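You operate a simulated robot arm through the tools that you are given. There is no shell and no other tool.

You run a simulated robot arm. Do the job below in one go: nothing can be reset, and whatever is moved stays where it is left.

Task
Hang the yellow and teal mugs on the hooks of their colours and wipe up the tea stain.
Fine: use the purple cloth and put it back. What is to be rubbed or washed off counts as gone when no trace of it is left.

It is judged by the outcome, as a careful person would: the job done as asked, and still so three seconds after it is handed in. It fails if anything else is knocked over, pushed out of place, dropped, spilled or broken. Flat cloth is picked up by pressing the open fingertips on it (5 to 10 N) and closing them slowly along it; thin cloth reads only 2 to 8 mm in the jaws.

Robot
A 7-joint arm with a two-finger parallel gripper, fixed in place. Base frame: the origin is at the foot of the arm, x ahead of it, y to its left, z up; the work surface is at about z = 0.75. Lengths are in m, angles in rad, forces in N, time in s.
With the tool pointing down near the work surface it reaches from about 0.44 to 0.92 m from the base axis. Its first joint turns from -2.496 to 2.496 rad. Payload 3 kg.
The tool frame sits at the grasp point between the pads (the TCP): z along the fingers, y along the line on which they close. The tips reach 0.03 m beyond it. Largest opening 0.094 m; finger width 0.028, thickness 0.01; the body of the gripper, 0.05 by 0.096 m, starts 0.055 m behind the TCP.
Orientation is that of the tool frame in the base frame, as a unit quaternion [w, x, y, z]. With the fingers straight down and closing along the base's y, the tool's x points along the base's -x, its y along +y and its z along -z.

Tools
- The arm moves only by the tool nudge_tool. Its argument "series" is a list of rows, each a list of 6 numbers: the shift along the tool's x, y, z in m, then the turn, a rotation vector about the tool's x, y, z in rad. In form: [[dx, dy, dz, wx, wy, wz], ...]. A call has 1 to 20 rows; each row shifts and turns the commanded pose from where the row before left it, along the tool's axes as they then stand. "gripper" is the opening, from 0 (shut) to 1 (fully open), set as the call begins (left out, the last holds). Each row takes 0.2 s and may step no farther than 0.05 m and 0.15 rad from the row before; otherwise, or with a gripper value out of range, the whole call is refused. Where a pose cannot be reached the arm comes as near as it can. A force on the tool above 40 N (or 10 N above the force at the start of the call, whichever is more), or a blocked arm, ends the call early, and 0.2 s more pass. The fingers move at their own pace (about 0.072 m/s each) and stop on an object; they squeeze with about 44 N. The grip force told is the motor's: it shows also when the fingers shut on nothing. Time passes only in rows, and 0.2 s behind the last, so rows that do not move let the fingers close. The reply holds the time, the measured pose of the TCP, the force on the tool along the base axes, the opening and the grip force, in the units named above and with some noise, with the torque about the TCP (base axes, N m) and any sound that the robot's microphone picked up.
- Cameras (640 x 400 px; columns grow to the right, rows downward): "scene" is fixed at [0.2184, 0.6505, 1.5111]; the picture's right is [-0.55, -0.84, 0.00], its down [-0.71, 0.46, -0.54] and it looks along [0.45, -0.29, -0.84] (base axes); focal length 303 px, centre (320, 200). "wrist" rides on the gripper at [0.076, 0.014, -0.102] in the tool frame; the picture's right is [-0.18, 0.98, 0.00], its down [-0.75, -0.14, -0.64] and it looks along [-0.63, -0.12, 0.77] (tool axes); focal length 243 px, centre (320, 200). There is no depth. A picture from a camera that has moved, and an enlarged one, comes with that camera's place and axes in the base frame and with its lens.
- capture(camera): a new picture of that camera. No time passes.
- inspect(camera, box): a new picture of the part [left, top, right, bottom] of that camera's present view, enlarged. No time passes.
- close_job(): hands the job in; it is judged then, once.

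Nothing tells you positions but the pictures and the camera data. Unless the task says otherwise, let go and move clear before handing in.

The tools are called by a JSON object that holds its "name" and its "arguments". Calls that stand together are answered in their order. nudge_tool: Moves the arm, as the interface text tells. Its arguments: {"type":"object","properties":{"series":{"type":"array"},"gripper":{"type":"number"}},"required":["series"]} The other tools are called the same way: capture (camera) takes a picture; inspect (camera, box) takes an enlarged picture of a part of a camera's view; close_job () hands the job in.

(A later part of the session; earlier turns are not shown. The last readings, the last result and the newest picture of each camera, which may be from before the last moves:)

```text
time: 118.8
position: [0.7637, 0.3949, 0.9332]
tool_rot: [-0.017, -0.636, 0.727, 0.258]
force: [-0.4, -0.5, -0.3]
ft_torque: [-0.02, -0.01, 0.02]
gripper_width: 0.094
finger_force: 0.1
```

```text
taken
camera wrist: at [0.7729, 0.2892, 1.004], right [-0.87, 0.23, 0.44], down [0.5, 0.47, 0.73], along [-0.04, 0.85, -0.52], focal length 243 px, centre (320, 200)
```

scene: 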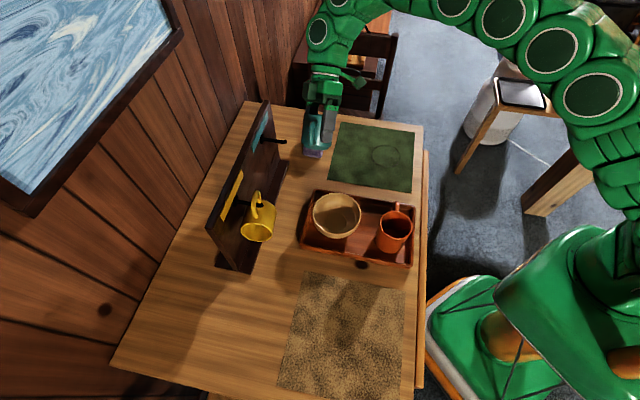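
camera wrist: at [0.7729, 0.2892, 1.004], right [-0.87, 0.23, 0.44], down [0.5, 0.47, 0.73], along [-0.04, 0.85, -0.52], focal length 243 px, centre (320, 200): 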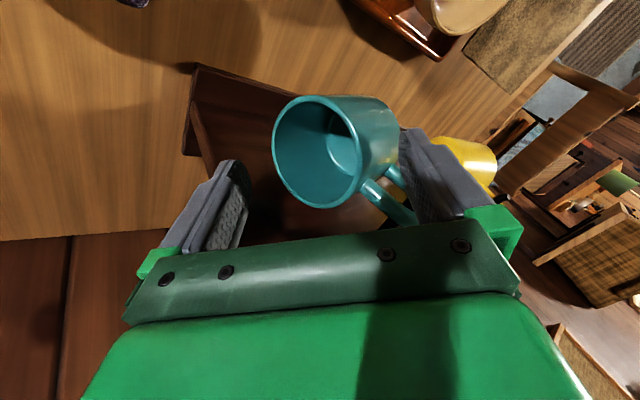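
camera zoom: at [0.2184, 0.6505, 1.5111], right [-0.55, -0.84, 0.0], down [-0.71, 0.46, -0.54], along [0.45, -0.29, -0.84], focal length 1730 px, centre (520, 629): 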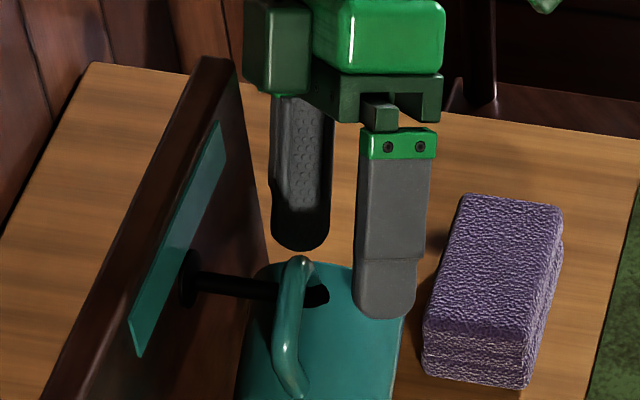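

{"name": "nudge_tool", "arguments": {"series": [[0, 0, -0.01, 0, 0, 0], [0, 0, -0.015, 0, 0, 0], [0, 0, -0.015, 0, 0, 0], [0, 0, 0, 0, 0, 0]]}}

{"name": "capture", "arguments": {"camera": "scene"}}

{"name": "inspect", "arguments": {"camera": "scene", "box": [245, 90, 325, 160]}}

{"name": "capture", "arguments": {"camera": "wrist"}}

```text
time: 119.8
position: [0.7612, 0.3821, 0.9593]
tool_rot: [-0.018, -0.638, 0.726, 0.258]
force: [-0.2, -0.2, 0.4]
ft_torque: [-0.01, 0.0, 0.01]
gripper_width: 0.0943
finger_force: 0.0
out of reach, approached as far as the arm can: row 1, 2, 3
```

```text
taken
```

scene: 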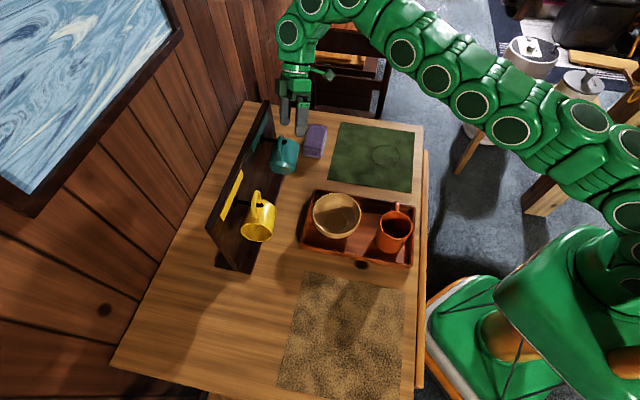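

```text
5.71 times, centred on (285, 125) of scene
camera zoom: at [0.2184, 0.6505, 1.5111], right [-0.55, -0.84, 0.0], down [-0.71, 0.46, -0.54], along [0.45, -0.29, -0.84], focal length 1730 px, centre (520, 629)
```

zoom: 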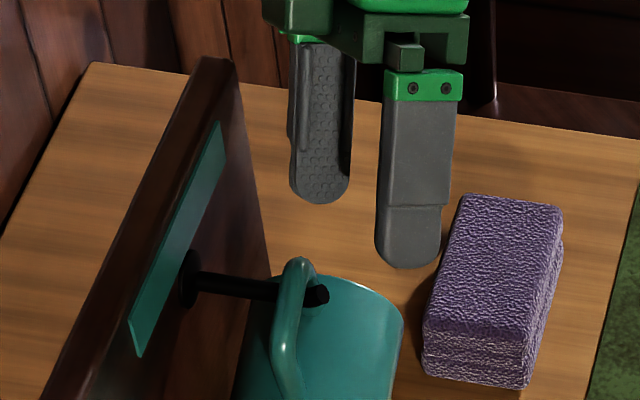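

```text
taken
camera wrist: at [0.7708, 0.2765, 1.0307], right [-0.87, 0.23, 0.44], down [0.5, 0.47, 0.73], along [-0.04, 0.85, -0.52], focal length 243 px, centre (320, 200)
```

wrist: 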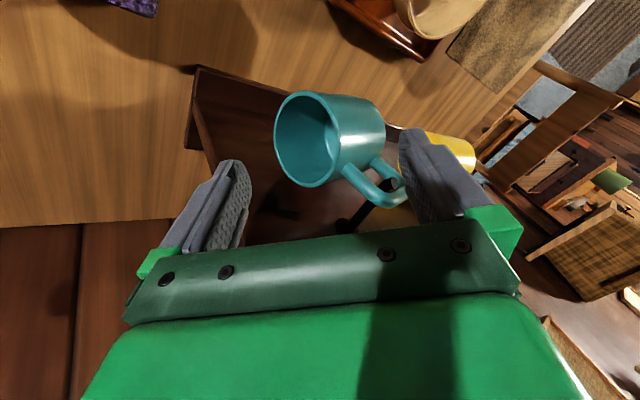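

Both mugs hang on their hooks. I'll pull the gripper away from the rack and up, then level the tool.

{"name": "nudge_tool", "arguments": {"series": [[0.0127, 0.0162, -0.0087, 0, 0, 0], [0.0127, 0.0162, -0.0087, 0, 0, 0], [0.0127, 0.0162, -0.0087, 0, 0, 0], [0.0127, 0.0162, -0.0087, 0, 0, 0], [0.0127, 0.0162, -0.0087, 0, 0, 0], [0.0127, 0.0162, -0.0087, 0, 0, 0], [0, 0, 0, 0.1035, 0.0801, 0], [0, 0, 0, 0.1035, 0.0801, 0], [0, 0, 0, 0.1035, 0.0801, 0], [0, 0, 0, 0.1035, 0.0801, 0], [0, 0, 0, 0, 0, 0]]}}

{"name": "capture", "arguments": {"camera": "scene"}}

{"name": "inspect", "arguments": {"camera": "scene", "box": [200, 90, 340, 260]}}

{"name": "capture", "arguments": {"camera": "wrist"}}

```text
time: 122.2
position: [0.6768, 0.298, 1.0203]
tool_rot: [0.0, -0.661, 0.751, -0.002]
force: [0.5, -0.2, 0.0]
ft_torque: [0.01, 0.02, 0.0]
gripper_width: 0.0941
finger_force: 0.0
```

```text
taken
```

scene: 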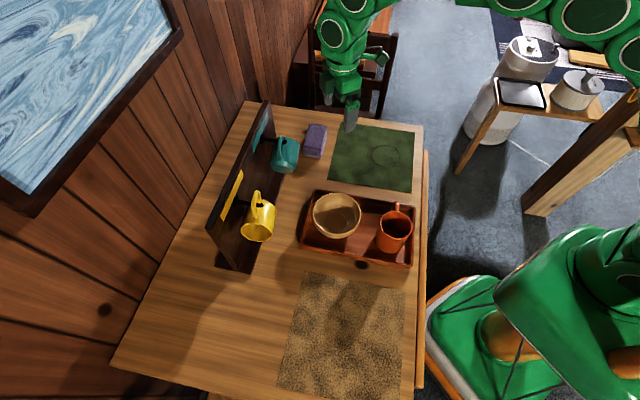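

```text
2.35 times, centred on (270, 175) of scene
camera zoom: at [0.2184, 0.6505, 1.5111], right [-0.55, -0.84, 0.0], down [-0.71, 0.46, -0.54], along [0.45, -0.29, -0.84], focal length 712 px, centre (438, 259)
```

zoom: 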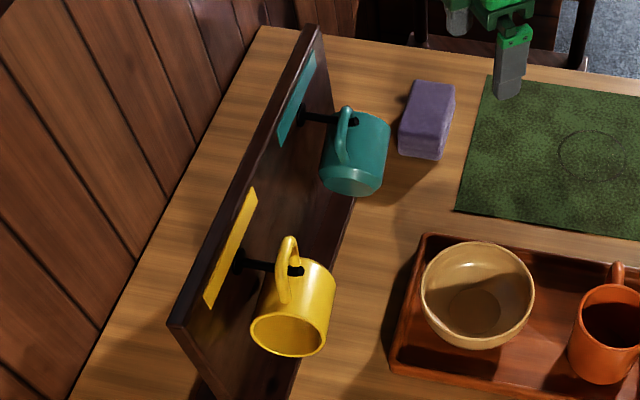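

```text
taken
camera wrist: at [0.6524, 0.2253, 1.123], right [-0.95, 0.31, 0.0], down [0.24, 0.73, 0.64], along [0.2, 0.61, -0.77], focal length 243 px, centre (320, 200)
```

wrist: 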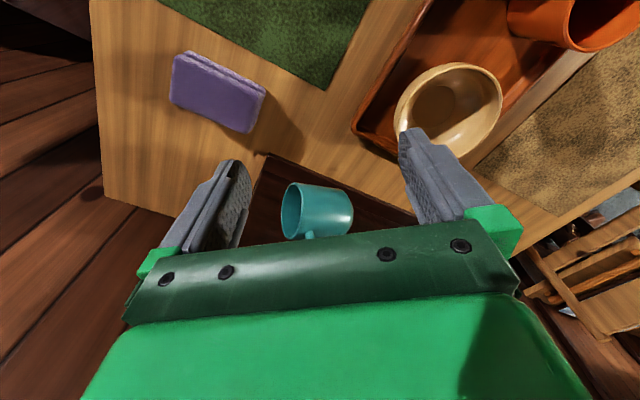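

Both mugs hang properly on the hooks of their colours, and nothing else has moved. Now the cloth: I'll measure its exact pose, since it has to go back there.

{"name": "inspect", "arguments": {"camera": "scene", "box": [285, 110, 345, 170]}}

{"name": "inspect", "arguments": {"camera": "wrist", "box": [140, 20, 300, 160]}}

{"name": "inspect", "arguments": {"camera": "scene", "box": [340, 120, 420, 190]}}

```text
6.67 times, centred on (315, 140) of scene
camera zoom: at [0.2184, 0.6505, 1.5111], right [-0.55, -0.84, 0.0], down [-0.71, 0.46, -0.54], along [0.45, -0.29, -0.84], focal length 2019 px, centre (353, 600)
```

zoom: 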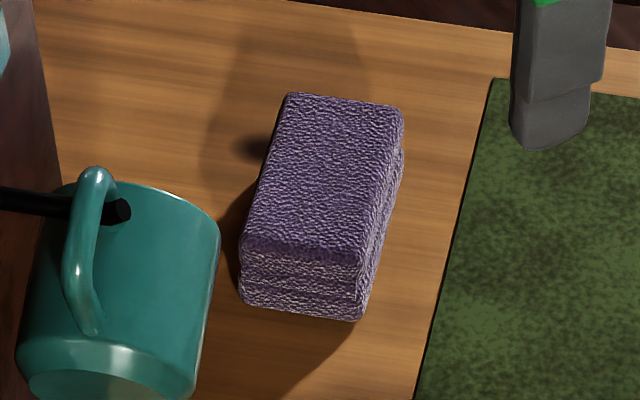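

```text
2.86 times, centred on (220, 90) of wrist
camera zoom: at [0.6524, 0.2253, 1.123], right [-0.95, 0.31, 0.0], down [0.24, 0.73, 0.64], along [0.2, 0.61, -0.77], focal length 693 px, centre (606, 514)
```

zoom: 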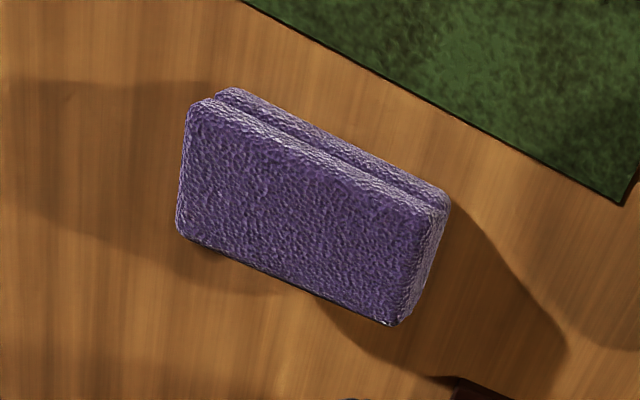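

```text
5.71 times, centred on (380, 155) of scene
camera zoom: at [0.2184, 0.6505, 1.5111], right [-0.55, -0.84, 0.0], down [-0.71, 0.46, -0.54], along [0.45, -0.29, -0.84], focal length 1730 px, centre (-23, 457)
```

zoom: 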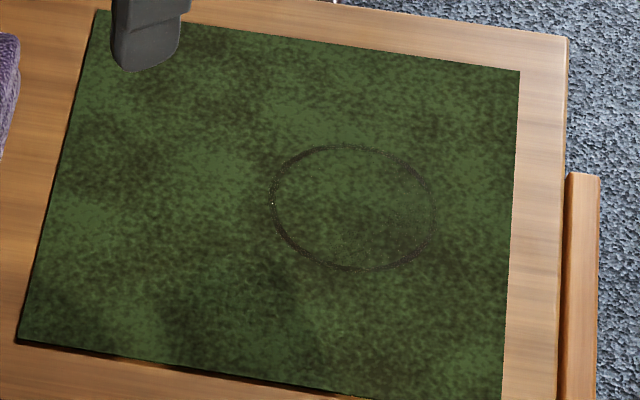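

The cloth is a folded pad, about 59 × 103 × 41 mm, centred at (0.8145, 0.2766) with its long side along the board direction. The ring stain is centred near (0.650, 0.111), radius about 47 mm. I'll also check the tan mat and the table for any other stain.

{"name": "inspect", "arguments": {"camera": "scene", "box": [270, 255, 430, 400]}}

{"name": "inspect", "arguments": {"camera": "scene", "box": [290, 180, 430, 280]}}

{"name": "inspect", "arguments": {"camera": "scene", "box": [330, 240, 400, 290]}}

```text
2.76 times, centred on (350, 328) of scene
camera zoom: at [0.2184, 0.6505, 1.5111], right [-0.55, -0.84, 0.0], down [-0.71, 0.46, -0.54], along [0.45, -0.29, -0.84], focal length 835 px, centre (237, -152)
```

zoom: 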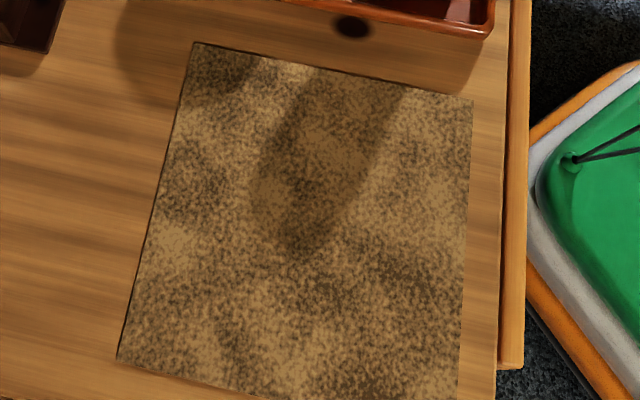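

```text
4.00 times, centred on (360, 230) of scene
camera zoom: at [0.2184, 0.6505, 1.5111], right [-0.55, -0.84, 0.0], down [-0.71, 0.46, -0.54], along [0.45, -0.29, -0.84], focal length 1211 px, centre (160, 80)
```

zoom: 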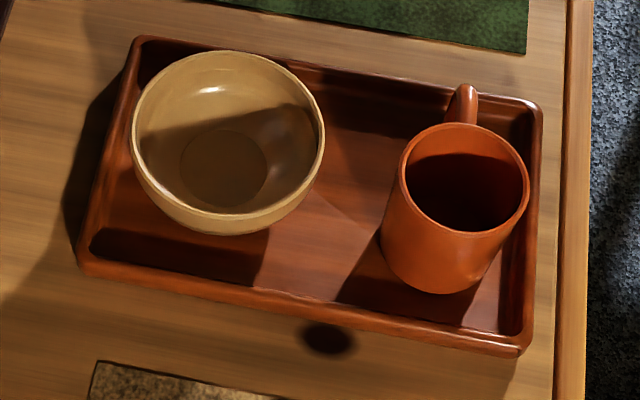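

```text
8.00 times, centred on (365, 265) of scene
camera zoom: at [0.2184, 0.6505, 1.5111], right [-0.55, -0.84, 0.0], down [-0.71, 0.46, -0.54], along [0.45, -0.29, -0.84], focal length 2422 px, centre (-40, -320)
```

zoom: 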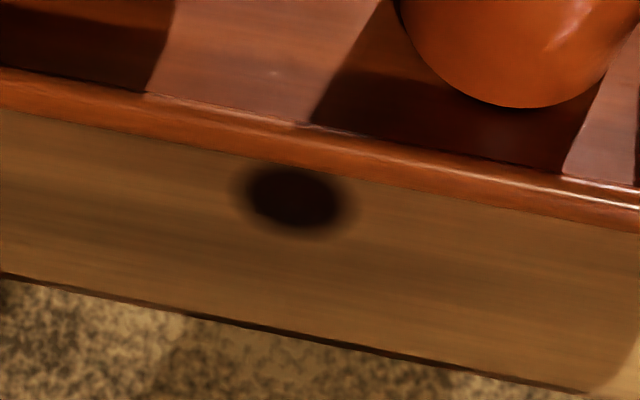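

{"name": "inspect", "arguments": {"camera": "scene", "box": [70, 285, 150, 335]}}

{"name": "inspect", "arguments": {"camera": "wrist", "box": [60, 160, 140, 220]}}

```text
8.00 times, centred on (110, 310) of scene
camera zoom: at [0.2184, 0.6505, 1.5111], right [-0.55, -0.84, 0.0], down [-0.71, 0.46, -0.54], along [0.45, -0.29, -0.84], focal length 2422 px, centre (2000, -680)
```

zoom: 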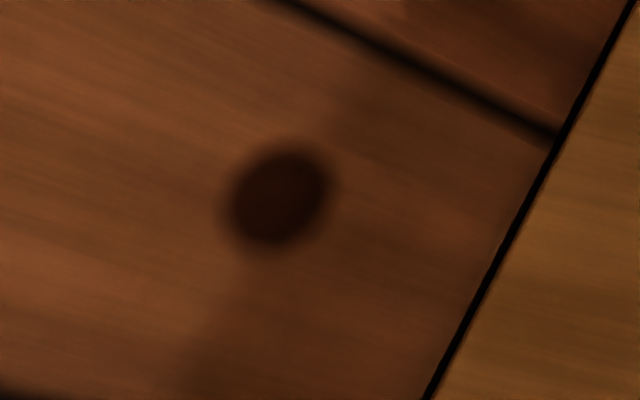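

```text
6.67 times, centred on (100, 190) of wrist
camera zoom: at [0.6524, 0.2253, 1.123], right [-0.95, 0.31, 0.0], down [0.24, 0.73, 0.64], along [0.2, 0.61, -0.77], focal length 1618 px, centre (1787, 267)
```

zoom: 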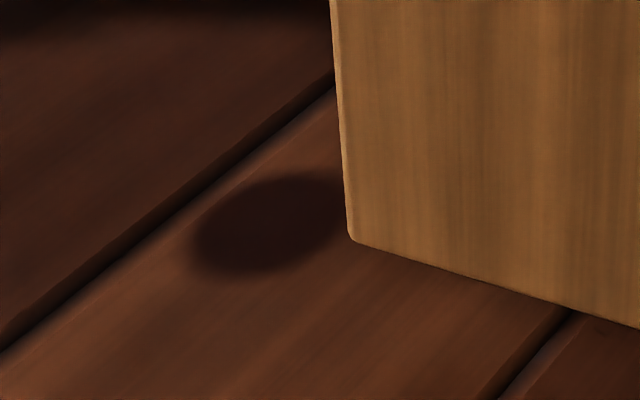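

Those dark ovals appear identically on the wall boards, so they are wood knots; the ring on the green mat is the tea stain. Now I'll turn the tool so that it closes across the cloth's short side, then hover above the cloth.

{"name": "nudge_tool", "arguments": {"series": [[0, 0, 0, 0, 0, 0.1394], [0, 0, 0, 0, 0, 0.1394], [0, 0, 0, 0, 0, 0.1394], [0, 0, 0, 0, 0, 0.1394], [0, 0, 0, 0, 0, 0.1394], [0, 0, 0, 0, 0, 0.1394], [0, 0, 0, 0, 0, 0.1394], [0, 0, 0, 0, 0, 0.1394], [0, 0, 0, 0, 0, 0.1394], [0, 0, 0, 0, 0, 0.1394], [0, 0, 0, 0, 0, 0.1394], [0, 0, 0, 0, 0, 0.1394], [0, 0, 0, 0, 0, 0.1394], [0, 0, 0, 0, 0, 0.1394], [0, 0, 0, 0, 0, 0.1394], [0, 0, 0, 0, 0, 0.1394], [0, 0, 0, 0, 0, 0]]}}

{"name": "nudge_tool", "arguments": {"series": [[-0.0281, 0.0206, 0.005, 0, 0, 0], [-0.0281, 0.0206, 0.01, 0, 0, 0], [-0.0281, 0.0206, 0.01, 0, 0, 0], [-0.0281, 0.0206, 0.01, 0, 0, 0], [0, 0, 0, 0, 0, 0]]}}

{"name": "capture", "arguments": {"camera": "wrist"}}

{"name": "capture", "arguments": {"camera": "scene"}}

```text
time: 125.8
position: [0.6757, 0.2972, 1.0214]
tool_rot: [0.0, 0.385, 0.923, -0.001]
force: [-0.6, 0.3, -0.1]
ft_torque: [-0.01, 0.05, 0.01]
gripper_width: 0.0939
finger_force: 0.0
```

```text
time: 127.0
position: [0.8142, 0.2756, 0.9849]
tool_rot: [0.0, 0.385, 0.923, -0.001]
force: [-0.1, -0.5, -0.6]
ft_torque: [-0.02, 0.01, 0.01]
gripper_width: 0.0939
finger_force: 0.0
```

```text
taken
camera wrist: at [0.7709, 0.341, 1.0864], right [0.83, 0.56, 0.0], down [0.43, -0.63, 0.64], along [0.36, -0.53, -0.77], focal length 243 px, centre (320, 200)
```

wrist: 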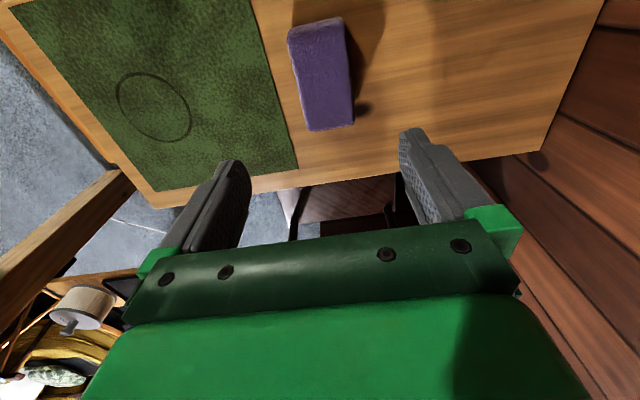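

```text
taken
```

scene: 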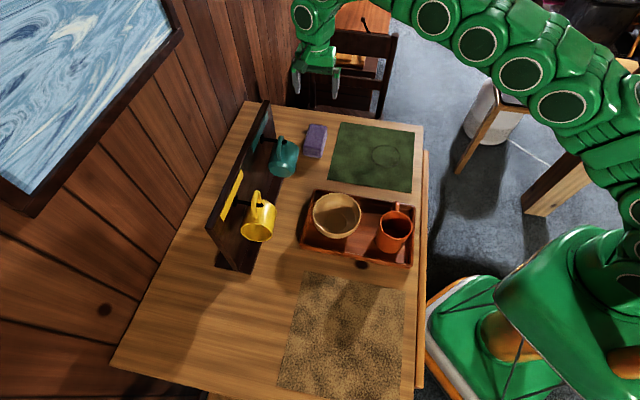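

{"name": "inspect", "arguments": {"camera": "wrist", "box": [260, 0, 400, 140]}}

{"name": "inspect", "arguments": {"camera": "scene", "box": [270, 60, 350, 180]}}

```text
2.86 times, centred on (330, 70) of wrist
camera zoom: at [0.7709, 0.341, 1.0864], right [0.83, 0.56, 0.0], down [0.43, -0.63, 0.64], along [0.36, -0.53, -0.77], focal length 693 px, centre (291, 571)
```

zoom: 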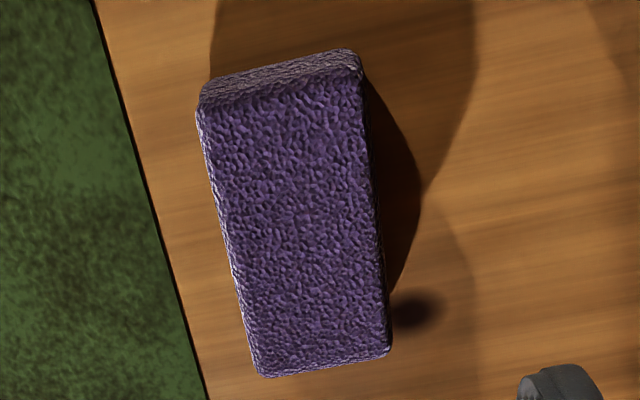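

```text
3.33 times, centred on (310, 120) of scene
camera zoom: at [0.2184, 0.6505, 1.5111], right [-0.55, -0.84, 0.0], down [-0.71, 0.46, -0.54], along [0.45, -0.29, -0.84], focal length 1009 px, centre (353, 467)
```

zoom: 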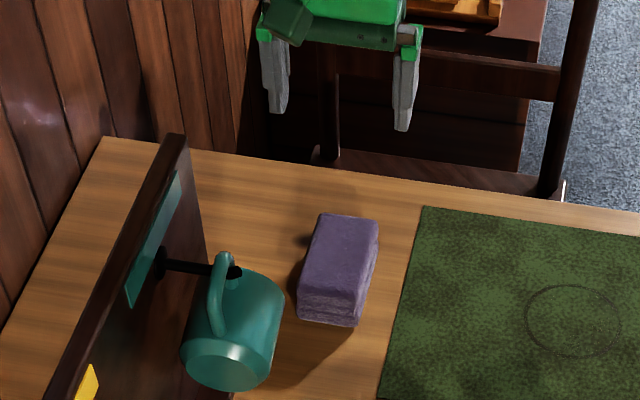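

The cloth's centre averages to (0.816, 0.2785), and the camera side stays about 4 cm clear of the teal mug. Descending around the cloth with the jaws fully open.

{"name": "nudge_tool", "arguments": {"series": [[0.0008, 0.0033, 0.02, 0, 0, 0], [0, 0, 0.03, 0, 0, 0], [0, 0, 0.03, 0, 0, 0], [0, 0, 0.03, 0, 0, 0], [0, 0, 0.03, 0, 0, 0], [0, 0, 0.02, 0, 0, 0], [0, 0, 0.015, 0, 0, 0], [0, 0, 0.01, 0, 0, 0], [0, 0, 0, 0, 0, 0]], "gripper": 1.0}}

{"name": "capture", "arguments": {"camera": "wrist"}}

{"name": "inspect", "arguments": {"camera": "scene", "box": [250, 80, 350, 180]}}

```text
time: 129.0
position: [0.8159, 0.278, 0.7996]
tool_rot: [0.001, 0.385, 0.923, -0.002]
force: [0.2, 0.9, -0.2]
ft_torque: [0.0, -0.01, 0.01]
gripper_width: 0.0939
finger_force: 0.1
```

```text
taken
camera wrist: at [0.7725, 0.3439, 0.9027], right [0.83, 0.56, 0.0], down [0.43, -0.63, 0.64], along [0.36, -0.53, -0.77], focal length 243 px, centre (320, 200)
```

wrist: 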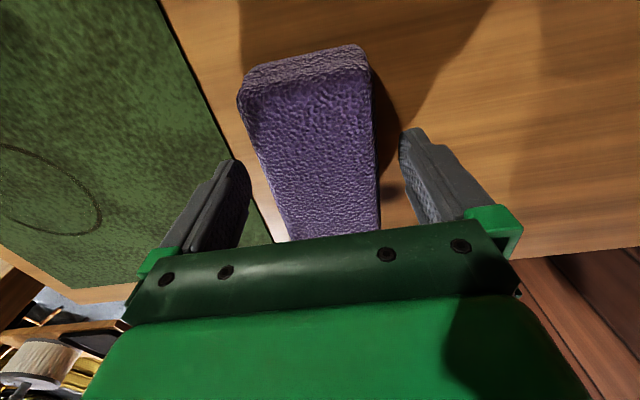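

```text
4.00 times, centred on (300, 130) of scene
camera zoom: at [0.2184, 0.6505, 1.5111], right [-0.55, -0.84, 0.0], down [-0.71, 0.46, -0.54], along [0.45, -0.29, -0.84], focal length 1211 px, centre (400, 480)
```

zoom: 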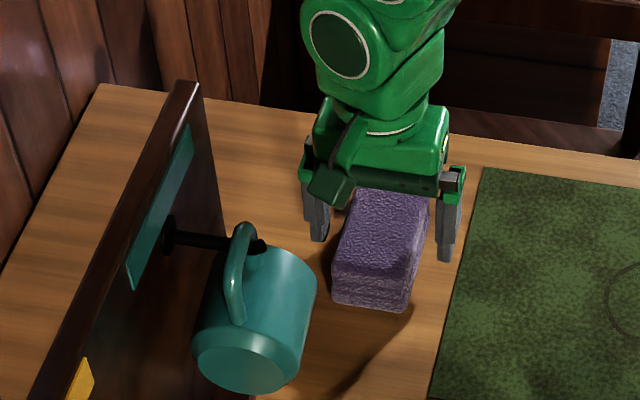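

The fingers straddle the cloth evenly. Closing slowly on it and checking the grip.

{"name": "nudge_tool", "arguments": {"series": [[0, 0.002, 0, 0, 0, 0], [0, 0, 0, 0, 0, 0], [0, 0, 0, 0, 0, 0], [0, 0, 0, 0, 0, 0], [0, 0, 0, 0, 0, 0], [0, 0, 0, 0, 0, 0]], "gripper": 0.0}}

{"name": "capture", "arguments": {"camera": "wrist"}}

{"name": "inspect", "arguments": {"camera": "scene", "box": [250, 80, 350, 180]}}

```text
time: 130.4
position: [0.8172, 0.2801, 0.8016]
tool_rot: [0.0, 0.385, 0.923, -0.002]
force: [1.4, 0.7, 3.8]
ft_torque: [0.05, -0.08, 0.02]
gripper_width: 0.0668
finger_force: 44.2
```

```text
taken
camera wrist: at [0.7743, 0.3454, 0.9025], right [0.83, 0.56, 0.0], down [0.43, -0.63, 0.64], along [0.36, -0.53, -0.77], focal length 243 px, centre (320, 200)
```

wrist: 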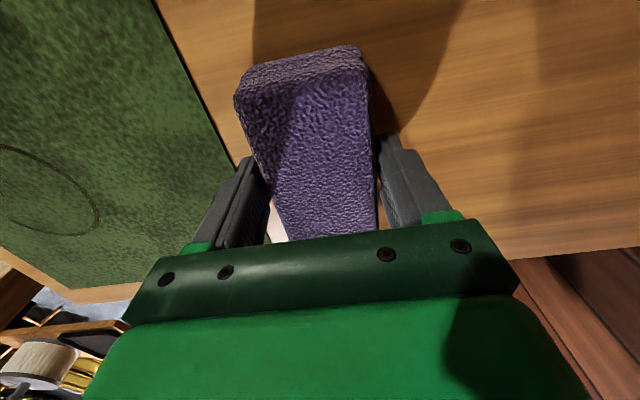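

```text
4.00 times, centred on (300, 130) of scene
camera zoom: at [0.2184, 0.6505, 1.5111], right [-0.55, -0.84, 0.0], down [-0.71, 0.46, -0.54], along [0.45, -0.29, -0.84], focal length 1211 px, centre (400, 480)
```

zoom: 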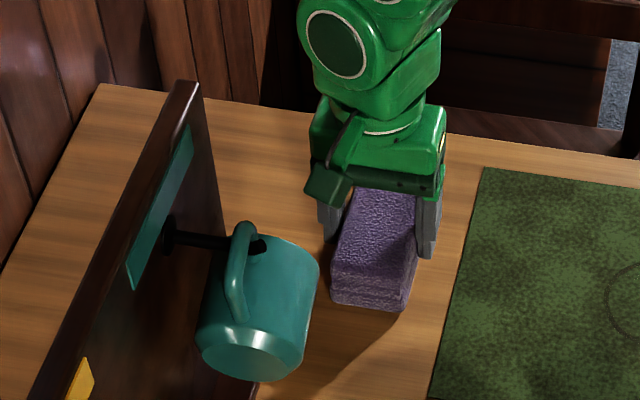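

{"name": "nudge_tool", "arguments": {"series": [[0, 0, -0.001, 0, 0, 0], [0, 0, -0.002, 0, 0, 0], [0, 0, -0.003, 0, 0, 0], [0, 0, -0.004, 0, 0, 0], [0, 0, -0.004, 0, 0, 0], [0, 0, -0.004, 0, 0, 0], [0, 0, -0.003, 0, 0, 0]]}}

{"name": "inspect", "arguments": {"camera": "scene", "box": [250, 80, 350, 180]}}

{"name": "capture", "arguments": {"camera": "wrist"}}

```text
time: 132.0
position: [0.8163, 0.2803, 0.8213]
tool_rot: [0.001, 0.386, 0.923, -0.001]
force: [-0.2, -0.1, -1.1]
ft_torque: [-0.01, 0.02, -0.02]
gripper_width: 0.0644
finger_force: 44.2
```

```text
4.00 times, centred on (300, 130) of scene
camera zoom: at [0.2184, 0.6505, 1.5111], right [-0.55, -0.84, 0.0], down [-0.71, 0.46, -0.54], along [0.45, -0.29, -0.84], focal length 1211 px, centre (400, 480)
```

zoom: 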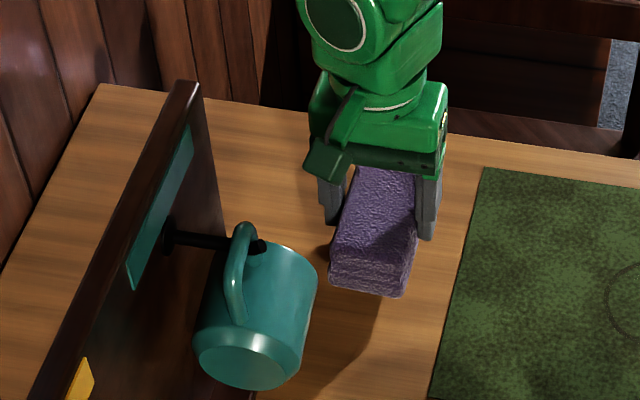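

```text
taken
camera wrist: at [0.7741, 0.3448, 0.9237], right [0.83, 0.56, 0.0], down [0.43, -0.63, 0.64], along [0.36, -0.53, -0.77], focal length 243 px, centre (320, 200)
```

wrist: 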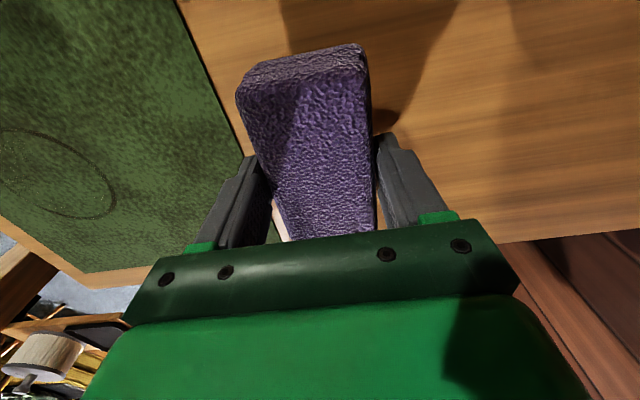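

The cloth is held and off the table. I'll lift it a little more and carry it straight over to the board-side edge of the ring.

{"name": "nudge_tool", "arguments": {"series": [[0, 0, -0.004, 0, 0, 0], [0, 0, -0.008, 0, 0, 0], [0, 0, -0.01, 0, 0, 0], [0, 0, -0.01, 0, 0, 0], [0, 0, -0.006, 0, 0, 0], [0, -0.005, 0, 0, 0, 0], [-0.001, -0.01, 0, 0, 0, 0], [-0.001, -0.015, 0, 0, 0, 0], [0, -0.015, 0, 0, 0, 0], [0, -0.015, 0, 0, 0, 0], [0, -0.015, 0, 0, 0, 0], [0, -0.015, 0, 0, 0, 0], [0, -0.015, 0, 0, 0, 0], [0, -0.015, 0, 0, 0, 0], [0, -0.015, 0, 0, 0, 0], [0, -0.015, 0, 0, 0, 0], [0, -0.013, 0, 0, 0, 0], [0, -0.01, 0, 0, 0, 0], [0, -0.005, 0, 0, 0, 0]]}}

{"name": "capture", "arguments": {"camera": "scene"}}

{"name": "capture", "arguments": {"camera": "wrist"}}

{"name": "inspect", "arguments": {"camera": "scene", "box": [320, 90, 430, 190]}}

```text
time: 136.0
position: [0.693, 0.1521, 0.8594]
tool_rot: [0.001, 0.385, 0.923, -0.001]
force: [0.6, -0.6, 0.4]
ft_torque: [0.01, 0.01, -0.01]
gripper_width: 0.0636
finger_force: 44.1
```

```text
taken
```

scene: 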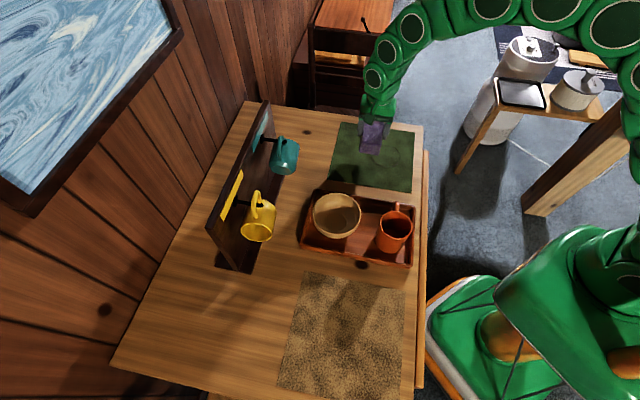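

```text
taken
camera wrist: at [0.6485, 0.2176, 0.9611], right [0.83, 0.56, 0.0], down [0.43, -0.63, 0.64], along [0.36, -0.53, -0.77], focal length 243 px, centre (320, 200)
```

wrist: 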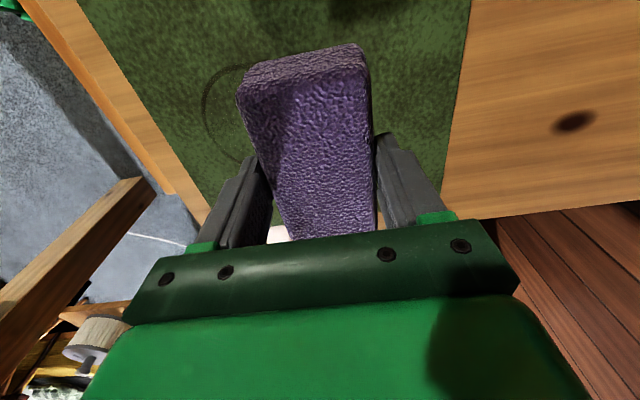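

```text
4.00 times, centred on (375, 140) of scene
camera zoom: at [0.2184, 0.6505, 1.5111], right [-0.55, -0.84, 0.0], down [-0.71, 0.46, -0.54], along [0.45, -0.29, -0.84], focal length 1211 px, centre (100, 440)
```

zoom: 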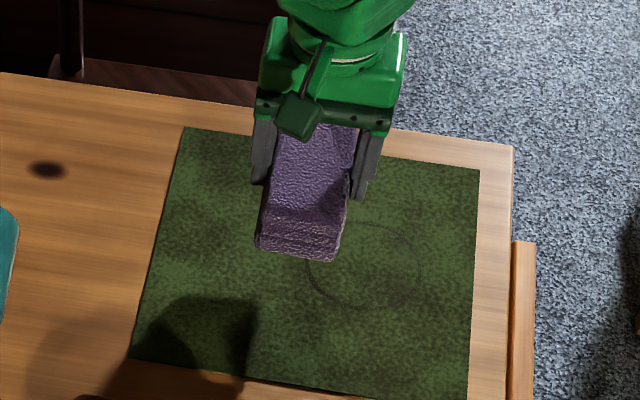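

The cloth is over the board-side rim of the ring. I'll lower it onto the mat gently, feeling for contact.

{"name": "nudge_tool", "arguments": {"series": [[0, 0, 0.01, 0, 0, 0], [0, 0, 0.014, 0, 0, 0], [0, 0, 0.014, 0, 0, 0], [0, 0, 0.008, 0, 0, 0], [0, 0, 0.003, 0, 0, 0], [0, 0, 0, 0, 0, 0]]}}

{"name": "nudge_tool", "arguments": {"series": [[0, 0, 0.002, 0, 0, 0], [0, 0, 0.002, 0, 0, 0], [0, 0, 0, 0, 0, 0]]}}

{"name": "nudge_tool", "arguments": {"series": [[0, 0, 0.002, 0, 0, 0], [0, 0, 0, 0, 0, 0]]}}

```text
time: 137.4
position: [0.6919, 0.1526, 0.8117]
tool_rot: [0.0, 0.385, 0.923, -0.001]
force: [-0.1, -0.5, -0.1]
ft_torque: [-0.01, 0.0, 0.0]
gripper_width: 0.0635
finger_force: 43.9
```

```text
time: 138.2
position: [0.692, 0.1521, 0.8073]
tool_rot: [0.001, 0.385, 0.923, -0.002]
force: [0.4, 0.0, -0.3]
ft_torque: [0.0, -0.02, 0.0]
gripper_width: 0.0632
finger_force: 44.0
```

```text
time: 138.8
position: [0.6918, 0.1537, 0.8051]
tool_rot: [0.001, 0.385, 0.923, -0.001]
force: [-0.9, 0.2, -0.1]
ft_torque: [0.02, 0.0, 0.01]
gripper_width: 0.0633
finger_force: 43.8
```

{"name": "nudge_tool", "arguments": {"series": [[0, 0, 0.002, 0, 0, 0], [0, 0, 0, 0, 0, 0]]}}

{"name": "nudge_tool", "arguments": {"series": [[0, 0, 0.0015, 0, 0, 0], [0, 0, 0, 0, 0, 0]]}}

{"name": "inspect", "arguments": {"camera": "scene", "box": [320, 90, 430, 190]}}

```text
time: 139.4
position: [0.6916, 0.1537, 0.804]
tool_rot: [0.002, 0.385, 0.923, 0.0]
force: [-0.9, 3.4, 13.4]
ft_torque: [-0.23, 0.31, -0.08]
gripper_width: 0.0627
finger_force: 44.1
```

```text
time: 140.2
position: [0.6921, 0.1529, 0.8036]
tool_rot: [0.001, 0.385, 0.923, -0.001]
force: [-0.9, 0.6, 10.5]
ft_torque: [-0.19, 0.04, 0.01]
gripper_width: 0.0624
finger_force: 44.3
stopped in row 2: the force on the tool passed its limit at 41 N (the readings are from after the stop); the commanded pose is now the measured one
```

```text
4.00 times, centred on (375, 140) of scene
camera zoom: at [0.2184, 0.6505, 1.5111], right [-0.55, -0.84, 0.0], down [-0.71, 0.46, -0.54], along [0.45, -0.29, -0.84], focal length 1211 px, centre (100, 440)
```

zoom: 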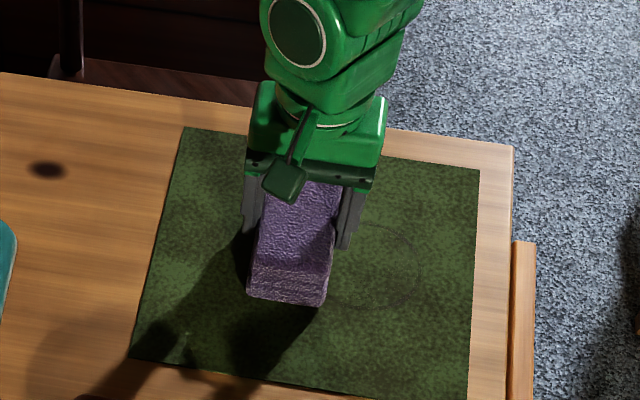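

Contact at about 10 N, which is right for wiping. I'll make the first stroke across the ring towards the robot, slowly.

{"name": "nudge_tool", "arguments": {"series": [[0, -0.003, 0, 0, 0, 0], [0, -0.005, 0, 0, 0, 0], [0, -0.007, 0, 0, 0, 0], [0, -0.007, 0, 0, 0, 0], [0, -0.007, 0, 0, 0, 0], [0, -0.007, 0, 0, 0, 0]]}}

{"name": "inspect", "arguments": {"camera": "scene", "box": [320, 90, 430, 190]}}

```text
time: 141.6
position: [0.6655, 0.127, 0.8037]
tool_rot: [0.002, 0.385, 0.923, 0.0]
force: [7.2, 6.1, 20.1]
ft_torque: [0.04, -0.66, 0.09]
gripper_width: 0.0627
finger_force: 44.3
```

```text
4.00 times, centred on (375, 140) of scene
camera zoom: at [0.2184, 0.6505, 1.5111], right [-0.55, -0.84, 0.0], down [-0.71, 0.46, -0.54], along [0.45, -0.29, -0.84], focal length 1211 px, centre (100, 440)
```

zoom: 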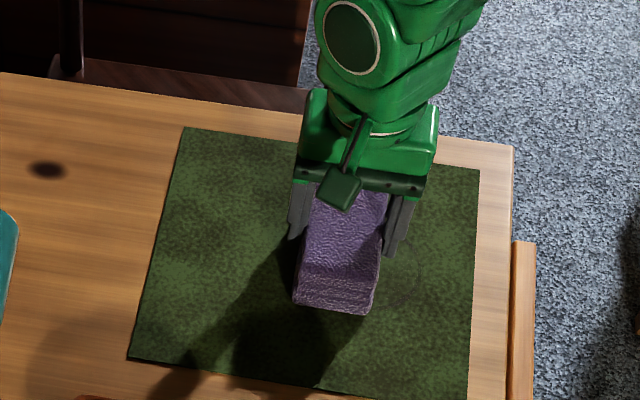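

The mat stays put and the stroke drags evenly (about 9 N). I'll ease the pressure a touch and complete the stroke.

{"name": "nudge_tool", "arguments": {"series": [[0, -0.006, -0.0004, 0, 0, 0], [0, -0.007, 0, 0, 0, 0], [0, -0.007, 0, 0, 0, 0], [0, -0.007, 0, 0, 0, 0], [0, -0.007, 0, 0, 0, 0], [0, -0.007, 0, 0, 0, 0], [0, -0.007, 0, 0, 0, 0], [0, -0.007, 0, 0, 0, 0], [0, -0.007, 0, 0, 0, 0], [0, -0.007, 0, 0, 0, 0], [0, -0.005, 0, 0, 0, 0], [0, -0.003, 0, 0, 0, 0]]}}

{"name": "inspect", "arguments": {"camera": "scene", "box": [320, 90, 430, 190]}}

{"name": "capture", "arguments": {"camera": "wrist"}}

```text
time: 144.2
position: [0.613, 0.074, 0.8033]
tool_rot: [0.001, 0.384, 0.923, 0.001]
force: [3.9, 2.8, 8.6]
ft_torque: [0.13, 0.05, -0.11]
gripper_width: 0.0629
finger_force: 43.8
```

```text
4.00 times, centred on (375, 140) of scene
camera zoom: at [0.2184, 0.6505, 1.5111], right [-0.55, -0.84, 0.0], down [-0.71, 0.46, -0.54], along [0.45, -0.29, -0.84], focal length 1211 px, centre (100, 440)
```

zoom: 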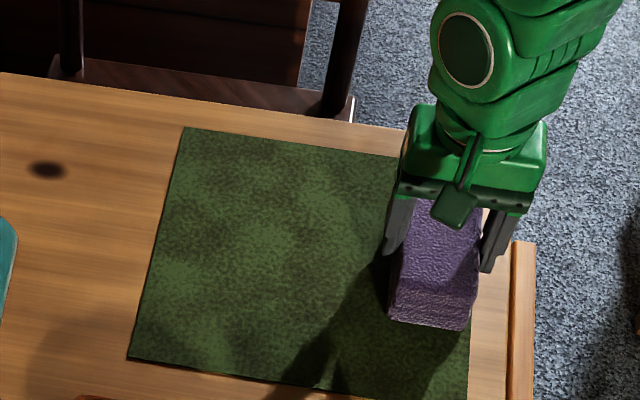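

```text
taken
camera wrist: at [0.5692, 0.1397, 0.9046], right [0.83, 0.56, 0.0], down [0.43, -0.63, 0.64], along [0.36, -0.53, -0.76], focal length 243 px, centre (320, 200)
```

wrist: 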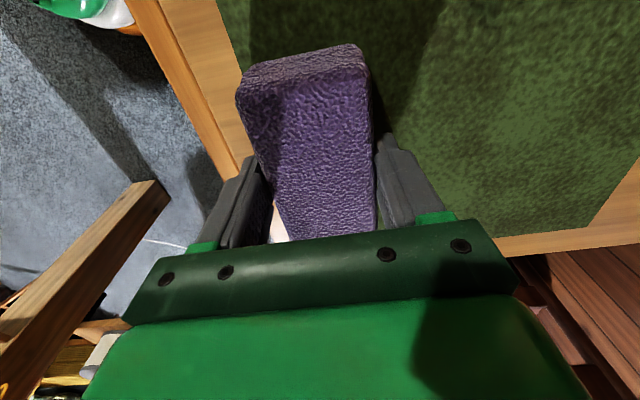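

The swept area looks clean. I'll do a return stroke shifted 12 mm one way, and another shifted the other way, so the ring's ends are surely covered.

{"name": "nudge_tool", "arguments": {"series": [[-0.006, 0.002, 0, 0, 0, 0], [-0.006, 0.004, 0, 0, 0, 0], [0, 0.007, 0, 0, 0, 0], [0, 0.007, 0, 0, 0, 0], [0, 0.007, 0, 0, 0, 0], [0, 0.007, 0, 0, 0, 0], [0, 0.007, 0, 0, 0, 0], [0, 0.007, 0, 0, 0, 0], [0, 0.007, 0, 0, 0, 0], [0, 0.007, 0, 0, 0, 0], [0, 0.007, 0, 0, 0, 0], [0, 0.007, 0, 0, 0, 0], [0, 0.007, 0, 0, 0, 0], [0, 0.007, 0, 0, 0, 0], [0, 0.007, 0, 0, 0, 0], [0, 0.007, 0, 0, 0, 0], [0, 0.006, 0, 0, 0, 0], [0, 0.004, 0, 0, 0, 0]]}}

{"name": "inspect", "arguments": {"camera": "scene", "box": [320, 90, 430, 190]}}

```text
time: 148.0
position: [0.702, 0.1466, 0.802]
tool_rot: [0.003, 0.384, 0.923, 0.0]
force: [-2.7, -0.7, 6.8]
ft_torque: [0.07, 0.39, 0.15]
gripper_width: 0.0628
finger_force: 44.0
```

```text
4.00 times, centred on (375, 140) of scene
camera zoom: at [0.2184, 0.6505, 1.5111], right [-0.55, -0.84, 0.0], down [-0.71, 0.46, -0.54], along [0.45, -0.29, -0.84], focal length 1211 px, centre (100, 440)
```

zoom: 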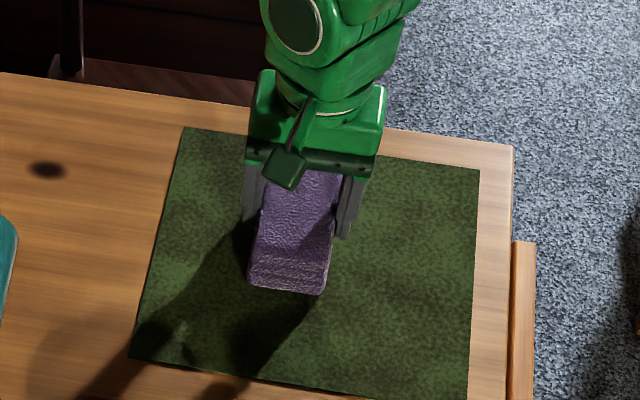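

{"name": "nudge_tool", "arguments": {"series": [[0.006, -0.002, 0, 0, 0, 0], [0.006, -0.004, 0, 0, 0, 0], [0.006, -0.005, 0, 0, 0, 0], [0.006, -0.006, 0, 0, 0, 0], [0, -0.007, 0, 0, 0, 0], [0, -0.007, 0, 0, 0, 0], [0, -0.007, 0, 0, 0, 0], [0, -0.007, 0, 0, 0, 0], [0, -0.007, 0, 0, 0, 0], [0, -0.007, 0, 0, 0, 0], [0, -0.007, 0, 0, 0, 0], [0, -0.007, 0, 0, 0, 0], [0, -0.007, 0, 0, 0, 0], [0, -0.007, 0, 0, 0, 0], [0, -0.007, 0, 0, 0, 0], [0, -0.007, 0, 0, 0, 0], [0, -0.007, 0, 0, 0, 0], [0, -0.005, 0, 0, 0, 0], [0, -0.002, 0, 0, 0, 0]]}}

{"name": "inspect", "arguments": {"camera": "scene", "box": [320, 90, 430, 190]}}

{"name": "capture", "arguments": {"camera": "scene"}}

```text
time: 152.0
position: [0.6044, 0.083, 0.8026]
tool_rot: [0.002, 0.385, 0.923, 0.0]
force: [0.2, 0.5, 1.0]
ft_torque: [0.05, 0.08, -0.06]
gripper_width: 0.0627
finger_force: 43.8
```

```text
4.00 times, centred on (375, 140) of scene
camera zoom: at [0.2184, 0.6505, 1.5111], right [-0.55, -0.84, 0.0], down [-0.71, 0.46, -0.54], along [0.45, -0.29, -0.84], focal length 1211 px, centre (100, 440)
```

zoom: 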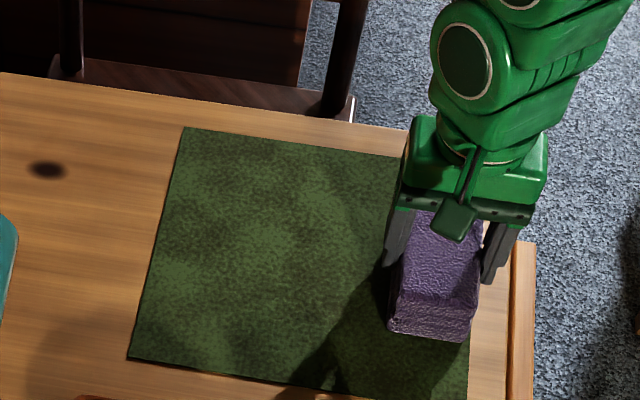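

```text
taken
```

scene: 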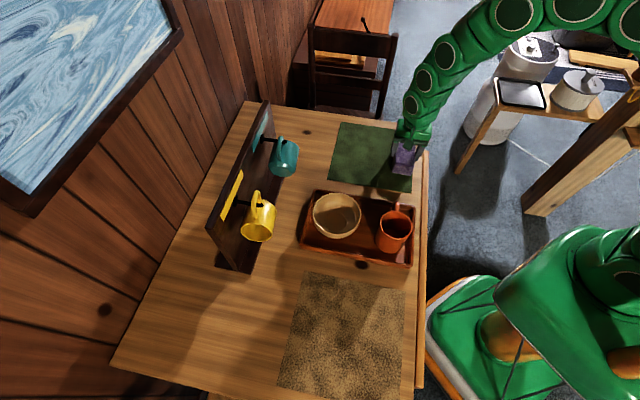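

No ring is visible from here. I'll lift the cloth slowly and move it aside to inspect the whole mat for traces.

{"name": "nudge_tool", "arguments": {"series": [[0, 0, -0.002, 0, 0, 0], [0, 0, -0.004, 0, 0, 0], [0, 0, -0.006, 0, 0, 0], [0, 0, -0.008, 0, 0, 0], [0, 0, -0.01, 0, 0, 0], [0, 0, -0.01, 0, 0, 0], [0, 0, -0.01, 0, 0, 0], [0, 0, -0.01, 0, 0, 0], [0, 0, -0.01, 0, 0, 0], [0, 0, -0.01, 0, 0, 0], [0, 0, -0.01, 0, 0, 0], [0, 0, -0.01, 0, 0, 0], [0, 0, -0.01, 0, 0, 0], [0, 0, -0.01, 0, 0, 0], [0, 0, -0.008, 0, 0, 0], [0, 0, -0.006, 0, 0, 0], [0, 0, -0.003, 0, 0, 0]]}}

{"name": "inspect", "arguments": {"camera": "scene", "box": [340, 120, 420, 190]}}

{"name": "capture", "arguments": {"camera": "wrist"}}

```text
time: 155.6
position: [0.6033, 0.0817, 0.939]
tool_rot: [0.001, 0.385, 0.923, 0.0]
force: [-0.4, 0.8, -0.5]
ft_torque: [-0.02, -0.02, -0.01]
gripper_width: 0.0628
finger_force: 44.0
```

```text
5.71 times, centred on (380, 155) of scene
camera zoom: at [0.2184, 0.6505, 1.5111], right [-0.55, -0.84, 0.0], down [-0.71, 0.46, -0.54], along [0.45, -0.29, -0.84], focal length 1730 px, centre (-23, 457)
```

zoom: 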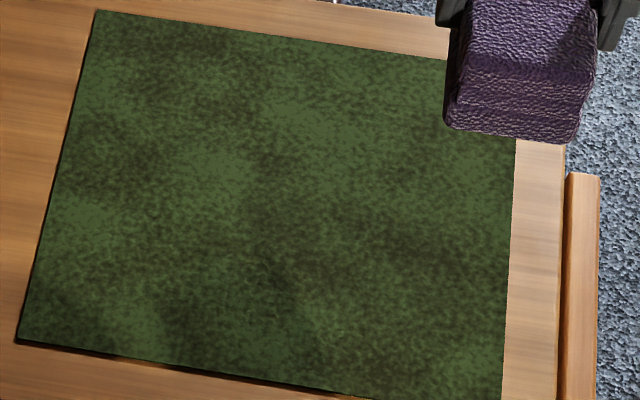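

```text
taken
camera wrist: at [0.5602, 0.1474, 1.0419], right [0.83, 0.56, 0.0], down [0.43, -0.63, 0.64], along [0.36, -0.53, -0.76], focal length 243 px, centre (320, 200)
```

wrist: 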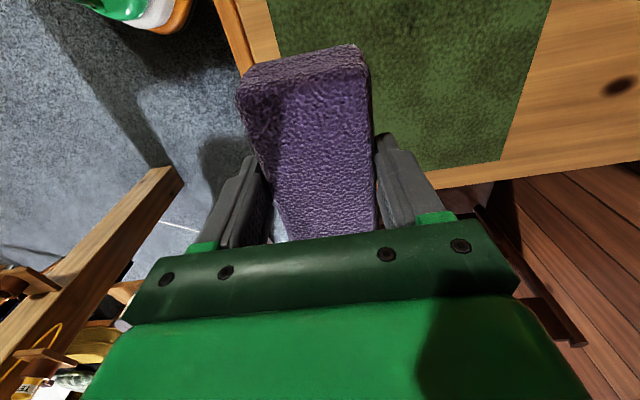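

{"name": "inspect", "arguments": {"camera": "scene", "box": [360, 135, 412, 180]}}

{"name": "inspect", "arguments": {"camera": "wrist", "box": [360, 0, 560, 170]}}

```text
8.89 times, centred on (386, 158) of scene
camera zoom: at [0.2184, 0.6505, 1.5111], right [-0.55, -0.84, 0.0], down [-0.71, 0.46, -0.54], along [0.45, -0.29, -0.84], focal length 2692 px, centre (-267, 578)
```

zoom: 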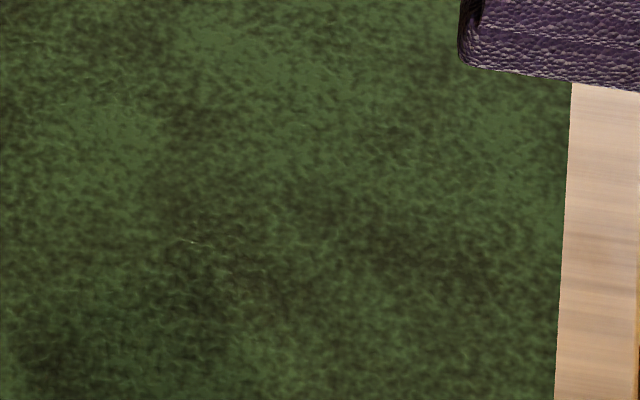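

```text
2.35 times, centred on (460, 85) of wrist
camera zoom: at [0.5602, 0.1474, 1.0419], right [0.83, 0.56, 0.0], down [0.43, -0.63, 0.64], along [0.36, -0.53, -0.76], focal length 571 px, centre (-9, 471)
```

zoom: 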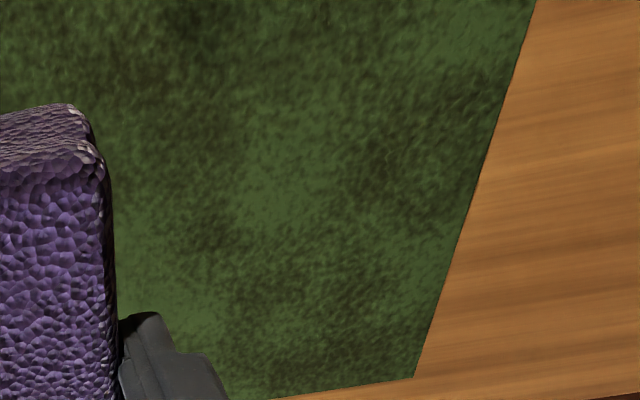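

The mat looks clean from both cameras. The last stroke ended light, though, so I'll repeat that line with proper pressure to be sure nothing remains.

{"name": "nudge_tool", "arguments": {"series": [[0, 0.002, 0.008, 0, 0, 0], [0, 0.002, 0.012, 0, 0, 0], [0, 0.002, 0.015, 0, 0, 0], [0, 0.002, 0.015, 0, 0, 0], [0, 0, 0.015, 0, 0, 0], [0, 0, 0.015, 0, 0, 0], [0, 0, 0.015, 0, 0, 0], [0, 0, 0.015, 0, 0, 0], [0, 0, 0.012, 0, 0, 0], [0, 0, 0.008, 0, 0, 0], [0, 0, 0.003, 0, 0, 0], [0, 0, 0, 0, 0, 0]]}}

{"name": "nudge_tool", "arguments": {"series": [[0, 0, 0.0015, 0, 0, 0], [0, 0, 0, 0, 0, 0]]}}

{"name": "nudge_tool", "arguments": {"series": [[0, 0, 0.0012, 0, 0, 0], [0, 0, 0, 0, 0, 0]]}}

```text
time: 158.2
position: [0.6092, 0.0873, 0.8066]
tool_rot: [0.002, 0.385, 0.923, -0.001]
force: [0.0, -0.1, -0.7]
ft_torque: [-0.04, -0.02, -0.01]
gripper_width: 0.0627
finger_force: 44.3
```

```text
time: 158.8
position: [0.6099, 0.0857, 0.8052]
tool_rot: [0.002, 0.386, 0.923, -0.001]
force: [0.6, 0.3, 0.1]
ft_torque: [0.01, 0.0, -0.01]
gripper_width: 0.0626
finger_force: 44.0
```

```text
time: 159.4
position: [0.6091, 0.0871, 0.8045]
tool_rot: [0.002, 0.385, 0.923, -0.001]
force: [0.2, -0.6, -0.3]
ft_torque: [0.04, -0.05, 0.0]
gripper_width: 0.0632
finger_force: 44.2
```

{"name": "nudge_tool", "arguments": {"series": [[0, 0, 0.001, 0, 0, 0], [0, 0, 0, 0, 0, 0]]}}

{"name": "nudge_tool", "arguments": {"series": [[0, 0, 0.0008, 0, 0, 0], [0, 0, 0, 0, 0, 0]]}}

```text
time: 160.0
position: [0.6092, 0.0862, 0.8033]
tool_rot: [0.002, 0.384, 0.923, -0.001]
force: [0.1, 0.1, -0.3]
ft_torque: [-0.02, -0.02, 0.01]
gripper_width: 0.0629
finger_force: 44.4
```

```text
time: 160.6
position: [0.6099, 0.0885, 0.8026]
tool_rot: [0.001, 0.385, 0.923, -0.001]
force: [-1.6, -1.7, 5.3]
ft_torque: [0.03, 0.31, 0.12]
gripper_width: 0.0628
finger_force: 43.5
```

{"name": "nudge_tool", "arguments": {"series": [[0, 0.003, 0.0003, 0, 0, 0], [0, 0.005, 0, 0, 0, 0], [0, 0.007, 0, 0, 0, 0], [0, 0.007, 0, 0, 0, 0], [0, 0.007, 0, 0, 0, 0], [0, 0.007, 0, 0, 0, 0], [0, 0.007, 0, 0, 0, 0], [0, 0.007, 0, 0, 0, 0], [0, 0.007, 0, 0, 0, 0], [0, 0.007, 0, 0, 0, 0], [0, 0.007, 0, 0, 0, 0], [0, 0.007, 0, 0, 0, 0], [0, 0.007, 0, 0, 0, 0], [0, 0.007, 0, 0, 0, 0], [0, 0.007, 0, 0, 0, 0], [0, 0.006, 0, 0, 0, 0], [0, 0.004, 0, 0, 0, 0]]}}

{"name": "nudge_tool", "arguments": {"series": [[-0.006, -0.003, 0, 0, 0, 0], [-0.006, -0.005, 0, 0, 0, 0], [0, -0.007, 0, 0, 0, 0], [0, -0.007, 0, 0, 0, 0], [0, -0.007, 0, 0, 0, 0], [0, -0.007, 0, 0, 0, 0], [0, -0.007, 0, 0, 0, 0], [0, -0.007, 0, 0, 0, 0], [0, -0.007, 0, 0, 0, 0], [0, -0.007, 0, 0, 0, 0], [0, -0.007, 0, 0, 0, 0], [0, -0.007, 0, 0, 0, 0], [0, -0.007, 0, 0, 0, 0], [0, -0.007, 0, 0, 0, 0], [0, -0.007, 0, 0, 0, 0], [0, -0.006, 0, 0, 0, 0], [0, -0.004, 0, 0, 0, 0]]}}

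{"name": "inspect", "arguments": {"camera": "scene", "box": [320, 90, 430, 190]}}

```text
time: 164.0
position: [0.682, 0.1594, 0.8018]
tool_rot: [0.001, 0.385, 0.923, -0.001]
force: [-4.2, -0.2, 18.8]
ft_torque: [0.16, 0.12, 0.01]
gripper_width: 0.063
finger_force: 43.9
stopped in row 16: the force on the tool passed its limit at 41 N (the readings are from after the stop); the commanded pose is now the measured one
```

```text
time: 167.4
position: [0.6186, 0.0783, 0.8025]
tool_rot: [0.003, 0.385, 0.923, 0.0]
force: [-0.4, 0.3, 5.9]
ft_torque: [-0.04, 0.2, -0.04]
gripper_width: 0.0628
finger_force: 43.8
stopped in row 17: the force on the tool passed its limit at 41 N (the readings are from after the stop); the commanded pose is now the measured one
```

```text
4.00 times, centred on (375, 140) of scene
camera zoom: at [0.2184, 0.6505, 1.5111], right [-0.55, -0.84, 0.0], down [-0.71, 0.46, -0.54], along [0.45, -0.29, -0.84], focal length 1211 px, centre (100, 440)
```

zoom: 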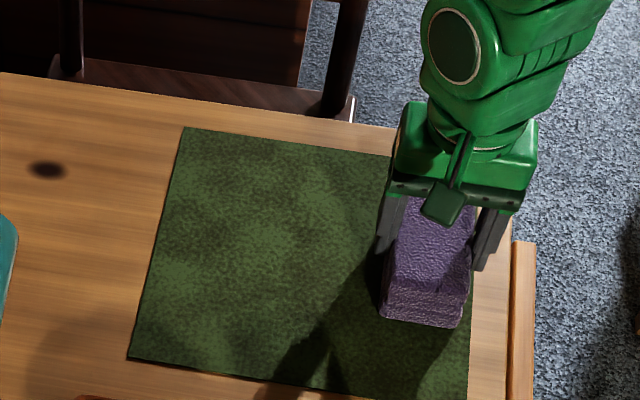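

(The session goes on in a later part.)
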